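You operate a simulated robot arm through the tools that you are given. There is no shell and no other tool. Be economical: measure what you need, move in short steps, check, and stop when the job is done.

Carry out the task below with a simulated robot arm. There is one attempt and no reset: what you move stays moved.

TASK
Take the coaster box and leave it on the blue saucer.
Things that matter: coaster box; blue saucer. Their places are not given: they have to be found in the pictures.

It is judged by the outcome, as a careful person would: the job done as asked, and still so three seconds after it is handed in. It fails if anything else is knocked over, pushed out of place, dropped, spilled or broken.

THE ROBOT
A 7-joint arm with a two-finger parallel gripper, fixed in place. Base frame: the origin is at the foot of the arm, x ahead of it, y to its left, z up; the work surface is at about z = 0. Lengths are in mm, angles in degrees, forces in N, time in s.
With the tool pointing down near the work surface it reaches from about 220 to 580 mm from the base axis. Its first joint turns from -66.0 to 66.0 degrees. Payload 2.5 kg.
Tool frame: the origin (TCP) lies between the finger pads and is the grasp point; the fingertips stand 23 mm ahead of it; z points along the fingers, y is the line along which they close. The gripper opens to 94 mm. The fingers are 38 mm wide and 10 mm thick; the gripper's body (54 by 96 mm) begins 39 mm behind the TCP.
Orientation is told as [roll, pitch, yaw] about the base's x, y, z axes, in that order, counted from this pose: with the fingers straight down and closing along the base's y, the tool's x points along the base's -x, its y along +y and its z along -z.

THE INTERFACE
- The arm moves only by the tool send_rows. Its argument "rows" is text: rows parted by semicolons, each of 5 numbers parted by spaces: the gripper command, from -1 (shut) to 1 (fully open), values between in proportion, then the shift along the tool's x, y, z in cm, then the turn about the tool's z in degrees. In form: jaw dx dy dz yaw; .... A call has 1 to 8 rows; each row is the pose to reach, as a shift and turn from the pose commanded when the call began, along the tool's axes at that moment. A row lasts 0.2 s, in which the tool goes at most 50 mm and 8.6 degrees; a call with a longer step from one row to the next is refused whole, and so is a gripper value outside its range. A pose out of reach is approached as far as the arm can. The call stops where the force on the tool passes 40 N (or 10 N more than at its start, if that is more) or the arm is blocked; 0.2 s more then pass. The fingers move at their own pace (about 108 mm/s each) and stop on an object; they squeeze with about 36 N. The grip force told is the motor's: it shows also when the fingers shut on nothing. Time passes only in rows, and 0.2 s behind the last, so rows that repeat a pose let the fingers close. It gives the time, the measured TCP pose, the force on the tool (base axes), the opening and the grip force at its end, in the units of the frame above (readings bear some noise).
- Cameras (640 x 400 px; columns grow to the right, rows downward): "scene" is fixed at [106.6, -398, 547.4]; the picture's right is [0.91, -0.41, 0.00], its down [-0.21, -0.48, -0.85] and it looks along [0.35, 0.78, -0.52] (base axes); focal length 340 px, centre (320, 200). "wrist" rides on the gripper at [-39, 0, -44] in the tool frame; the picture's right is [0.00, -1.00, 0.00], its down [0.97, 0.00, -0.24] and it looks along [0.24, 0.00, 0.97] (tool axes); focal length 218 px, centre (320, 200).
- capture(camera): a new picture of that camera. No time passes.
- probe_pixels(camera, pixels): for up to 12 pixels [column, row] of the newest picture of that camera ("zoom" is the newest enlarged one), the place [x, y, z] in the base frame of the surface seen there, good to about 3 mm. No time passes.
- inspect(camera, box): a new picture of the part [left, top, right, bottom] of that camera's present view, enlarged. No time passes.
- job_done(): hands the job in; it is judged then, once.

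Work in short steps. Measure before you move; look again where a grasp or a placing could have gone wrong, and mend it. You have 60 turns and 26 pictures in all, the two below and enlarged ones among them. Open the gripper and draw the arm clear of the work before you hand the job in, unless the task says otherwise; then end with one line.

The tools are called as name(argument=value, ...) on one line, values as JSON. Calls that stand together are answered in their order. send_rows: Moves the arm, as the interface text tells. Its arguments: {"type":"object","properties":{"rows":{"type":"string"}},"required":["rows"]} The other tools are called the same way: capture (camera) takes a picture; probe_pixels (camera, pixels) gives the place of the surface under pixels of a picture; inspect (camera, box) takes an enlarged picture of a part of a camera's view; job_done () hands the job in.

At the start:

```text
time: 0.0
tool_pos: [377.7, 93.9, 283.7]
tcp_rot: [-0.1, 0.1, 0.0]
ft_force: [0.8, -0.9, -0.2]
opening: 94.0
grip_force: 0.0
```

scene: 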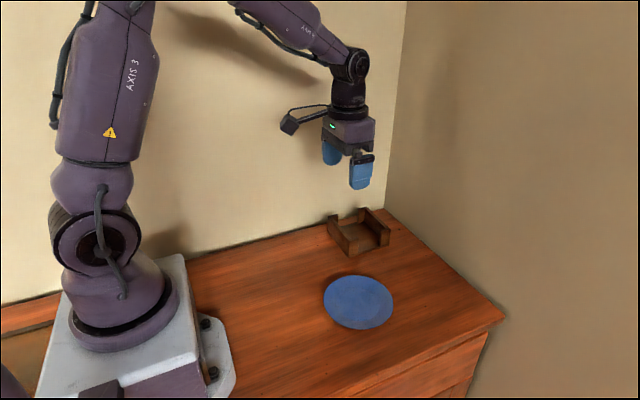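
wrist: 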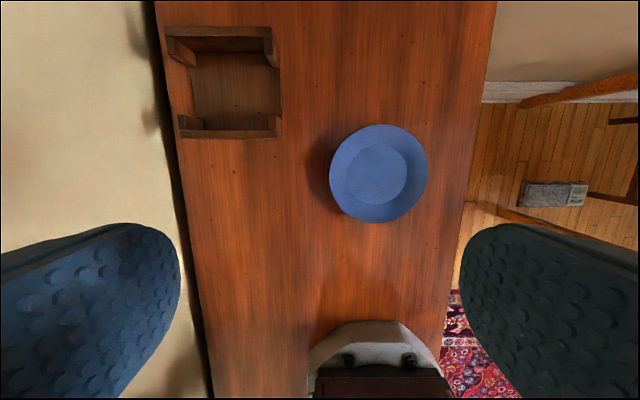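

The coaster box is an open tray around wrist (225,85), and the saucer is at (380,173). I'll enlarge both before measuring.

inspect(camera="wrist", box=[150, 10, 310, 150])

inspect(camera="scene", box=[290, 190, 430, 340])

probe_pixels(camera="wrist", pixels=[[380, 160], [370, 185], [331, 173], [427, 170], [380, 127], [375, 221], [235, 85], [300, 85], [335, 180], [420, 160]])

```text
2.86 times, centred on (230, 80) of wrist
```

zoom: 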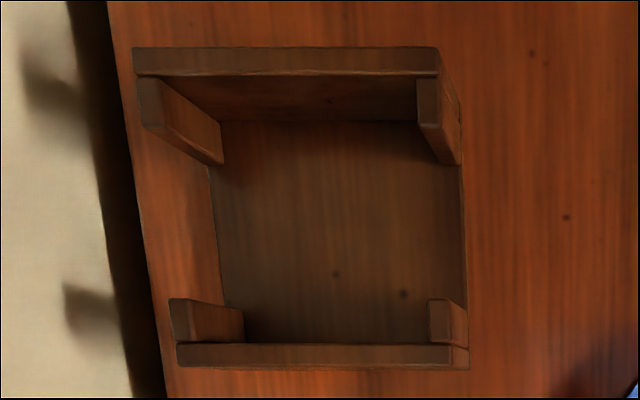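

```text
2.67 times, centred on (360, 265) of scene
```

zoom: 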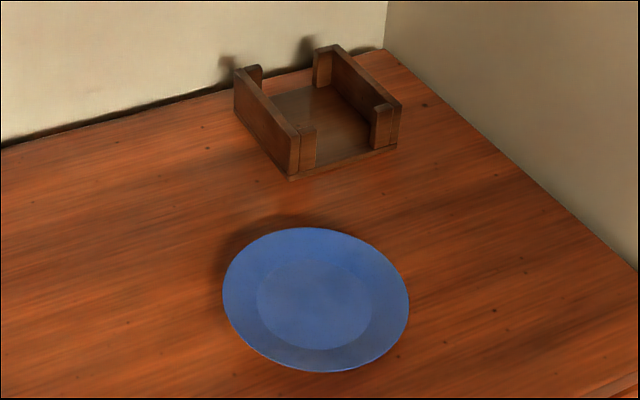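

```text
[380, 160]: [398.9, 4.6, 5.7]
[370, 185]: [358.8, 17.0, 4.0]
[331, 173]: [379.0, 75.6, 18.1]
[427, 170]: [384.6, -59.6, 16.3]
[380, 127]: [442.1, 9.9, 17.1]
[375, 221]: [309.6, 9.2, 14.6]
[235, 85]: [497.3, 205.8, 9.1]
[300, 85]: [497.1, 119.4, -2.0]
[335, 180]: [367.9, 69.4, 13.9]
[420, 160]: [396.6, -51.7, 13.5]
```

The saucer's centre is near (377, 8), with its rim at z≈16. Next I'll measure the box walls in the scene zoom.

probe_pixels(camera="zoom", pixels=[[240, 70], [292, 138], [292, 174], [320, 47], [395, 105], [394, 145], [308, 131], [382, 109], [255, 70], [325, 110], [238, 112], [345, 155]])

probe_pixels(camera="wrist", pixels=[[188, 32], [258, 32], [270, 32], [200, 134], [230, 134], [260, 134], [275, 134], [267, 46], [194, 115], [258, 120], [190, 45], [225, 31]])

```text
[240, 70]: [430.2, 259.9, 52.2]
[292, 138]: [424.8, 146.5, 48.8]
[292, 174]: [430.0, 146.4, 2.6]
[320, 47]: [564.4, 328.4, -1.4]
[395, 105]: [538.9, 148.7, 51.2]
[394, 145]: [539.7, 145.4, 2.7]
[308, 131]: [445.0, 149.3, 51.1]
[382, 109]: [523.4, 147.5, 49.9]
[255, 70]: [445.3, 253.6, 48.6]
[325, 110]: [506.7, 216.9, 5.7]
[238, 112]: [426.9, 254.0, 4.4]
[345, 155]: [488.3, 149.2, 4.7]
```

```text
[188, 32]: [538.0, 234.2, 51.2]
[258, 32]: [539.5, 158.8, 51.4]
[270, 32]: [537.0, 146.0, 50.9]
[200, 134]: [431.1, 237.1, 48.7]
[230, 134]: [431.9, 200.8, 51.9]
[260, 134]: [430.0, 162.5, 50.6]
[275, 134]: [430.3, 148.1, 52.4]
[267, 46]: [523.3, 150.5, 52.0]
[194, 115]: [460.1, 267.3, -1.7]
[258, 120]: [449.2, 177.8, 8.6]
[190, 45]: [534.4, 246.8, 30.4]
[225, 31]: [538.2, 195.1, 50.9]
```

The box spans x 425–543, y 146–258 and is 51 high. That's too wide to grip across, so I'll take its near wall (x≈431) at mid-length with the jaw turned 90°. First I'll check the bracket sticking out of the gripper at scene (290,124).

probe_pixels(camera="scene", pixels=[[290, 124], [310, 107], [332, 155], [362, 175], [345, 128], [350, 90]])

probe_pixels(camera="wrist", pixels=[[180, 150], [60, 100], [210, 130], [245, 130], [230, 131], [230, 137], [230, 126]])

```text
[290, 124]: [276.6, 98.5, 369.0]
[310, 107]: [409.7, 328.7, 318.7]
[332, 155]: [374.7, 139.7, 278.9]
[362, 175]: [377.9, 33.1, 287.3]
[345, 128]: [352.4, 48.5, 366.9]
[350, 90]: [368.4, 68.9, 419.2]
```

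```text
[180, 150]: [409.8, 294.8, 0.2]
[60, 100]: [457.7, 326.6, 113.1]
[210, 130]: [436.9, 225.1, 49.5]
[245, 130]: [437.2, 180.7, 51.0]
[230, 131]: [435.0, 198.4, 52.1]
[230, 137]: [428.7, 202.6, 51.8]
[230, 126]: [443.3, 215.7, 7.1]
```

The bracket points along tool +x by about 100 mm. I'll turn by −90° so it points away from the back wall, while moving high up to above the near wall at (431, 202).

send_rows(rows="1 -0.7 1.35 0 -8; 1 -1.3 2.7 0 -16; 1 -2 4 0 -24; 1 -2.7 5.4 0 -32; 1 -3.3 6.7 0 -40; 1 -4 8.1 0 -48; 1 -4.7 9.5 0 -56; 1 -5.33 10.81 0 -64")

send_rows(rows="1 0 0 2 -8; 1 0 0 4 -16; 1 0 0 6 -24; 1 0 0 8 -26; 1 0 0 10 -26; 1 0 0 12 -26; 1 0 0 12 -26")

capture(camera="wrist")

capture(camera="scene")

```text
time: 1.8
tool_pos: [432.8, 200.8, 283.5]
tcp_rot: [-0.1, 0.0, 64.1]
ft_force: [-1.2, -0.6, 0.0]
opening: 93.9
grip_force: 0.1
```

```text
time: 3.4
tool_pos: [430.9, 199.9, 163.2]
tcp_rot: [0.0, 0.0, 89.9]
ft_force: [-0.9, 0.3, -1.1]
opening: 93.9
grip_force: 0.1
```

```text
21 pictures are left
```

wrist: 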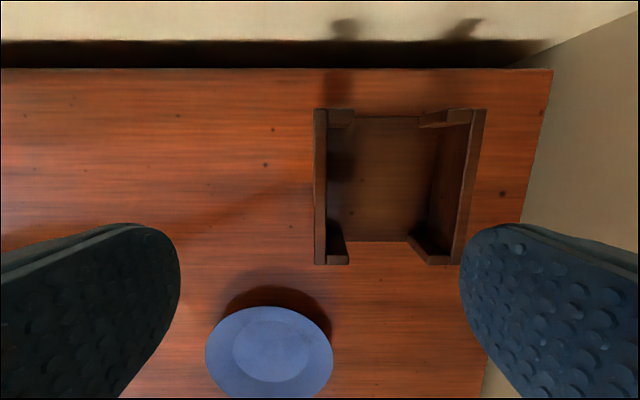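

```text
20 pictures are left
```

scene: 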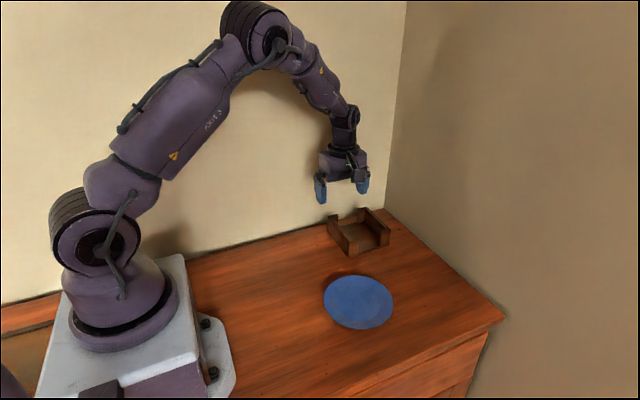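

The jaw is aligned over the near wall, seen at about x=320 in the wrist view. I'll measure the wall again from here.

probe_pixels(camera="wrist", pixels=[[319, 115], [319, 255], [320, 190], [316, 190], [324, 190], [475, 190], [470, 190], [480, 190], [380, 180], [340, 258], [342, 112], [269, 345]])

inspect(camera="wrist", box=[290, 90, 510, 280])

```text
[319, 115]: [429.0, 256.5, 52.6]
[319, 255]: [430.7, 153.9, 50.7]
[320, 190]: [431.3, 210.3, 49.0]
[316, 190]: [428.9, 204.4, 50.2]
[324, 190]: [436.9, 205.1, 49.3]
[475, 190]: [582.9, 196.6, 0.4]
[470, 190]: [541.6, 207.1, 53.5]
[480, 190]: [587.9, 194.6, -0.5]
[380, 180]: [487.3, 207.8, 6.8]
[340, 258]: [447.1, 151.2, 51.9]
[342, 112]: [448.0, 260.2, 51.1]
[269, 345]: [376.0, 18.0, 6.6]
```

```text
2.11 times, centred on (400, 185) of wrist
```

zoom: 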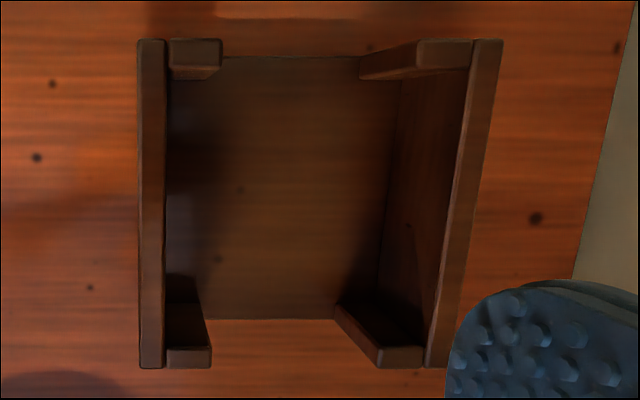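

The wall is centred at x≈431.5, y≈203.5, and the box floor is at z≈7. I'll descend to TCP z≈37, which puts the tips at about 14.

send_rows(rows="1 -0.1 0 3 0; 1 -0.2 0 6 0; 1 -0.2 0 8 0; 1 -0.2 0 9.5 0; 1 -0.2 0 11 0; 1 -0.2 0 12 0; 1 -0.2 0 12.6 0; 1 -0.2 0 12.6 0")

```text
time: 5.2
tool_pos: [432.0, 203.0, 37.4]
tcp_rot: [0.0, 0.1, 89.9]
ft_force: [0.4, 0.2, -0.5]
opening: 94.0
grip_force: 0.0
```

The tool is in place with no contact. Closing on the wall now.

send_rows(rows="0.3 0 0 0 0; -0.3 0 0 0 0; -1 0 0 0 0; -1 0 0 0 0; -1 0 0 0 0")

send_rows(rows="-1 0 0 -0.5 0; -1 0 0 -1 0; -1 0 0 -2 0; -1 0 0 -3 0; -1 0 0 -3 0")

capture(camera="scene")

capture(camera="wrist")

```text
time: 6.4
tool_pos: [432.0, 202.1, 36.1]
tcp_rot: [-0.1, -0.1, 90.0]
ft_force: [-0.5, 0.7, 0.2]
opening: 9.7
grip_force: 35.9
```

```text
time: 7.6
tool_pos: [432.4, 204.6, 67.2]
tcp_rot: [0.1, -0.1, 90.0]
ft_force: [0.2, 0.6, -2.0]
opening: 9.8
grip_force: 36.6
```

```text
18 pictures are left
```

scene: 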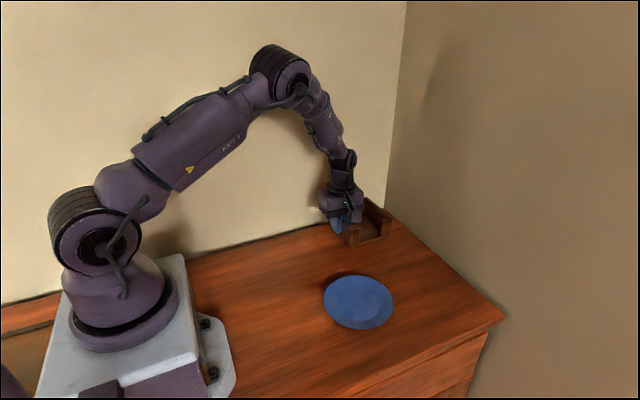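

```text
17 pictures are left
```

wrist: 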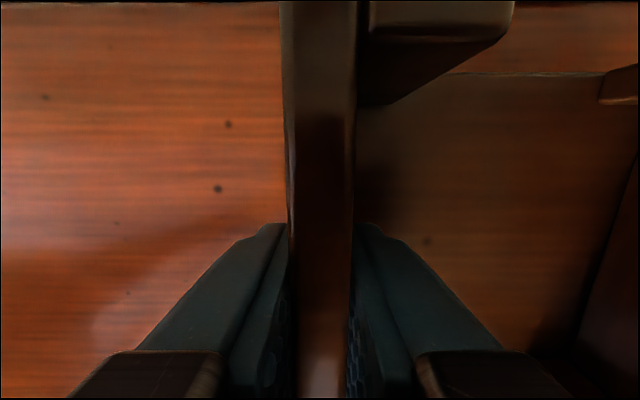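

The grip holds at an opening of 9.8. I'll lift 4 cm more and check that the box hangs level.

send_rows(rows="-1 0 0 -1 0; -1 0 0 -2 0; -1 0 0 -3 0; -1 0 0 -4 0; -1 0 0 -4 0")

inspect(camera="scene", box=[290, 140, 430, 260])

```text
time: 8.8
tool_pos: [433.4, 205.1, 107.3]
tcp_rot: [0.1, 0.0, 90.0]
ft_force: [0.0, 0.6, -1.8]
opening: 9.5
grip_force: 36.4
```

```text
3.33 times, centred on (360, 200) of scene
```

zoom: 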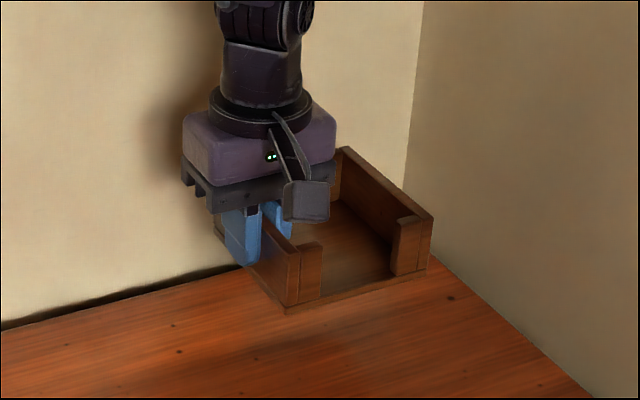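

probe_pixels(camera="zoom", pixels=[[294, 260], [288, 307], [427, 224], [425, 263], [338, 288], [405, 225], [313, 250], [287, 312], [422, 268], [345, 152], [350, 255]])

```text
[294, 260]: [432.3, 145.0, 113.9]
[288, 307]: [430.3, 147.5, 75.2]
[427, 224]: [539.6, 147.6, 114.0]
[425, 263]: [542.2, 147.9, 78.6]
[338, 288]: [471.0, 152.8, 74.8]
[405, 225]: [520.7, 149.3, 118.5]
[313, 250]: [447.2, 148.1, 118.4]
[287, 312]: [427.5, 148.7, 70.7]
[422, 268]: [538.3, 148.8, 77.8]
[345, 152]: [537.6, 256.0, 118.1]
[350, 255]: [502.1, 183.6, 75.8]
```

The box is level, with its bottom at TCP −36 and its centre at TCP (+53, −1). Next I'll pin down the saucer's centre from its rim in the scene picture.

inspect(camera="scene", box=[310, 262, 406, 342])

```text
5.00 times, centred on (358, 302) of scene
```

zoom: 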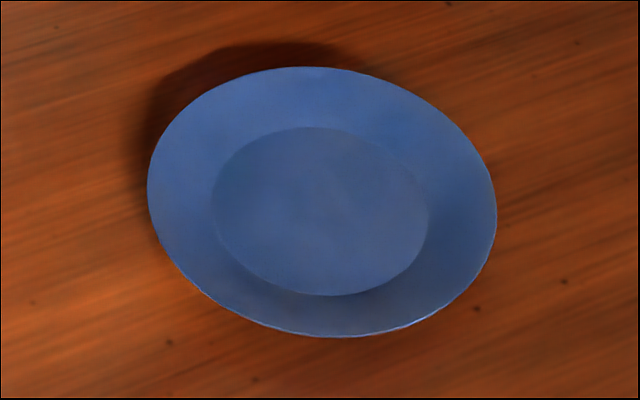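

probe_pixels(camera="zoom", pixels=[[151, 180], [494, 210], [310, 70], [335, 334], [190, 110], [455, 290], [440, 120], [205, 285], [213, 190], [428, 230], [320, 128], [335, 293]])

```text
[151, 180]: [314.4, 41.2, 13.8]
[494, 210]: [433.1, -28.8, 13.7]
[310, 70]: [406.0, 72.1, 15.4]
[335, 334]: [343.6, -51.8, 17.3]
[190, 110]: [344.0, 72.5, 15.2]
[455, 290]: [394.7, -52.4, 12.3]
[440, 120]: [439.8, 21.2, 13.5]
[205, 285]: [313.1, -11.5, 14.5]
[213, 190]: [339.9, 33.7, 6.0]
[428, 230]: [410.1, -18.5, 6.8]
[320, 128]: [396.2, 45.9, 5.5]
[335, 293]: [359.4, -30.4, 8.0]
```

The saucer's centre is at about (375, 8) with a radius of about 69 and the rim at z≈15. I'll carry the box at its present height until the TCP is at (322, 9).

send_rows(rows="-1 1.5 0.85 0 0; -1 4.5 2.55 0 0; -1 7.5 4.25 0 0; -1 10.5 5.95 0 0; -1 13.5 7.65 0 0; -1 16.5 9.35 0 0; -1 18.8 10.65 0 0; -1 19.5 11.05 0 0")

send_rows(rows="-1 0 0 1 0; -1 0 0 2 0; -1 0 0 2.5 0; -1 0 0 2.5 0")

inspect(camera="scene", box=[280, 220, 440, 340])

```text
time: 10.6
tool_pos: [320.0, 8.4, 106.9]
tcp_rot: [0.1, -0.1, 90.0]
ft_force: [-0.4, 0.8, -2.0]
opening: 9.3
grip_force: 36.1
```

```text
time: 11.6
tool_pos: [320.1, 9.6, 82.6]
tcp_rot: [0.1, 0.1, 90.0]
ft_force: [-0.7, 1.2, -0.4]
opening: 9.5
grip_force: 36.1
```

```text
3.33 times, centred on (360, 280) of scene
```

zoom: 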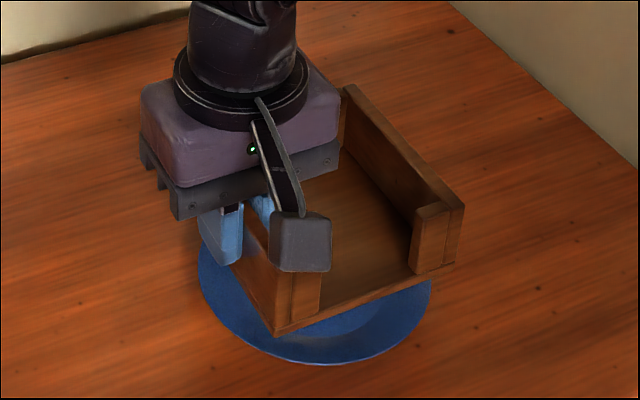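

probe_pixels(camera="zoom", pixels=[[276, 330], [278, 320], [456, 258], [460, 212], [348, 88], [375, 290], [435, 215], [300, 265]])

```text
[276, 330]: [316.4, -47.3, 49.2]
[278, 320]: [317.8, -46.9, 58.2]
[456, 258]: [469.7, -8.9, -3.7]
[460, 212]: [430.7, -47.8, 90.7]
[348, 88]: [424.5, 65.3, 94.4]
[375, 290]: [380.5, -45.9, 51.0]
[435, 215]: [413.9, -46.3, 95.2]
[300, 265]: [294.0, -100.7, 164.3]
```

The box spans x 315–431, y −48…64, so its centre is near (373, 8). I'll shift it +2 mm in x and lower it slowly, watching for contact around TCP z≈52.

send_rows(rows="-1 0 -0.2 1 0; -1 0 -0.2 1.8 0; -1 0 -0.2 2.3 0; -1 0 -0.2 2.6 0; -1 0 -0.2 2.8 0; -1 0 -0.2 2.8 0")

inspect(camera="scene", box=[280, 240, 440, 340])

```text
time: 13.0
tool_pos: [323.9, 9.9, 54.1]
tcp_rot: [0.0, 0.0, 90.0]
ft_force: [-10.1, -0.5, 34.8]
opening: 9.8
grip_force: 35.9
```

```text
4.00 times, centred on (360, 290) of scene
```

zoom: 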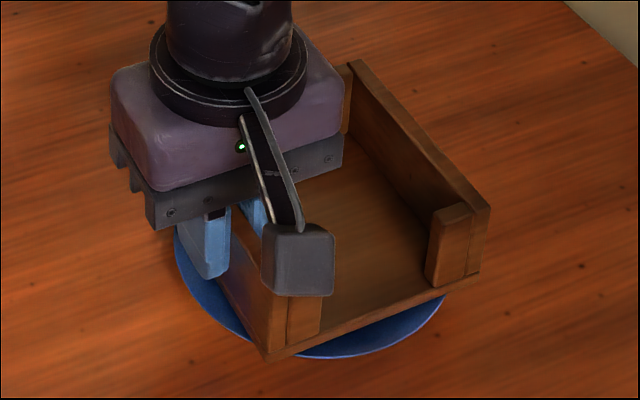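

It made contact at TCP z=54 with 35 N. I'll ease up 1 mm at a time before releasing.

send_rows(rows="-1 0 0 -0.1 0; -1 0 0 -0.1 0")

```text
time: 13.6
tool_pos: [323.8, 9.1, 54.3]
tcp_rot: [-0.2, -0.1, 89.9]
ft_force: [0.4, 3.3, 5.9]
opening: 9.5
grip_force: 36.4
```

The contact is light now (6 N). I'll open partway, then rise straight up.

send_rows(rows="-0.7 0 0 0 0; -0.5 0 0 0 0; -0.3 0 0 0 0; -0.3 0 0 0 0")

inspect(camera="scene", box=[280, 240, 440, 340])

```text
time: 14.6
tool_pos: [323.9, 9.3, 55.4]
tcp_rot: [0.0, -0.1, 90.0]
ft_force: [-0.7, -0.4, -0.1]
opening: 32.9
grip_force: 0.1
```

```text
4.00 times, centred on (360, 290) of scene
```

zoom: 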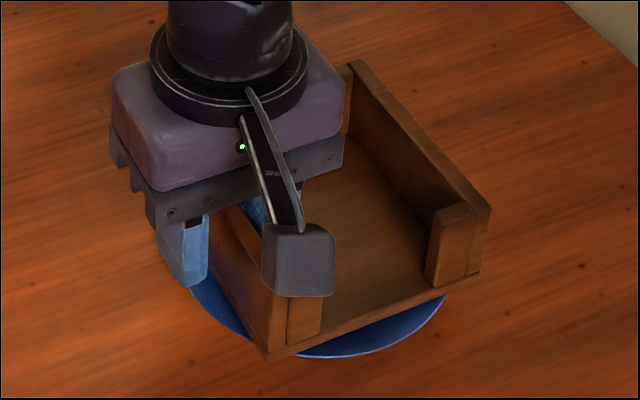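

The box is free and didn't move when released. Rising clear.

send_rows(rows="-0.3 0 0 -1 0; -0.3 0 0 -3 0; -0.3 0 0 -6 0; -0.3 0 0 -9 0; -0.3 0 0 -12 0; 0 0 0 -15 0; 0.5 0 0 -18 0; 1 0 0 -20 0")

inspect(camera="scene", box=[280, 240, 440, 340])

capture(camera="wrist")

```text
time: 16.4
tool_pos: [323.4, 10.1, 253.6]
tcp_rot: [-0.1, 0.0, 90.1]
ft_force: [0.2, -0.8, 0.3]
opening: 93.6
grip_force: 0.1
```

```text
4.00 times, centred on (360, 290) of scene
```

zoom: 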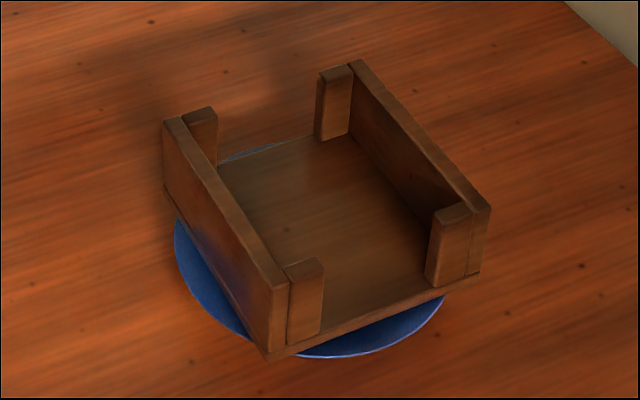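

```text
10 pictures are left
```

wrist: 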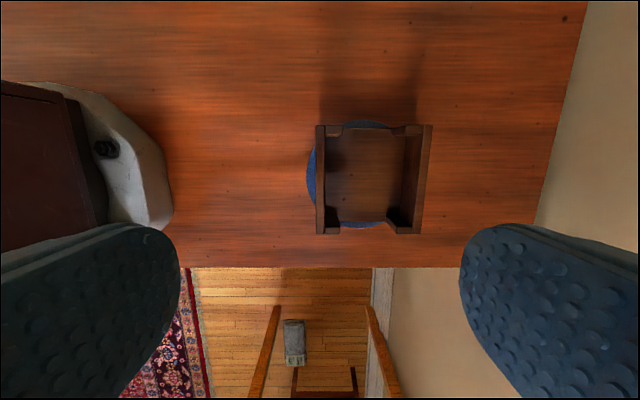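

The box rests on the saucer. I'll check that it's level and centred.

probe_pixels(camera="zoom", pixels=[[175, 125], [278, 284], [355, 66], [482, 207], [267, 355], [474, 275], [185, 255], [430, 315], [330, 354], [255, 155], [370, 230]])

```text
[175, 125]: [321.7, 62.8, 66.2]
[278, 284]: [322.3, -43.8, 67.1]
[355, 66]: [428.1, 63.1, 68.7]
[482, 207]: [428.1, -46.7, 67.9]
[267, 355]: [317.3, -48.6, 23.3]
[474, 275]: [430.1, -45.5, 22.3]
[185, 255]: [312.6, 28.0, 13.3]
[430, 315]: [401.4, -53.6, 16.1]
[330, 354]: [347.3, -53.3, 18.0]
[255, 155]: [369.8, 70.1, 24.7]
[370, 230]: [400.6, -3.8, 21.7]
```

The box is level (all four corners at z≈67), centred at about (375, 8), and the saucer hasn't moved. The arm is clear with the gripper open, so I'm handing in.

job_done()

```text
The job is handed in.
```

The coaster box is sitting level and centred on the blue saucer, nothing else was moved, and the job is handed in.
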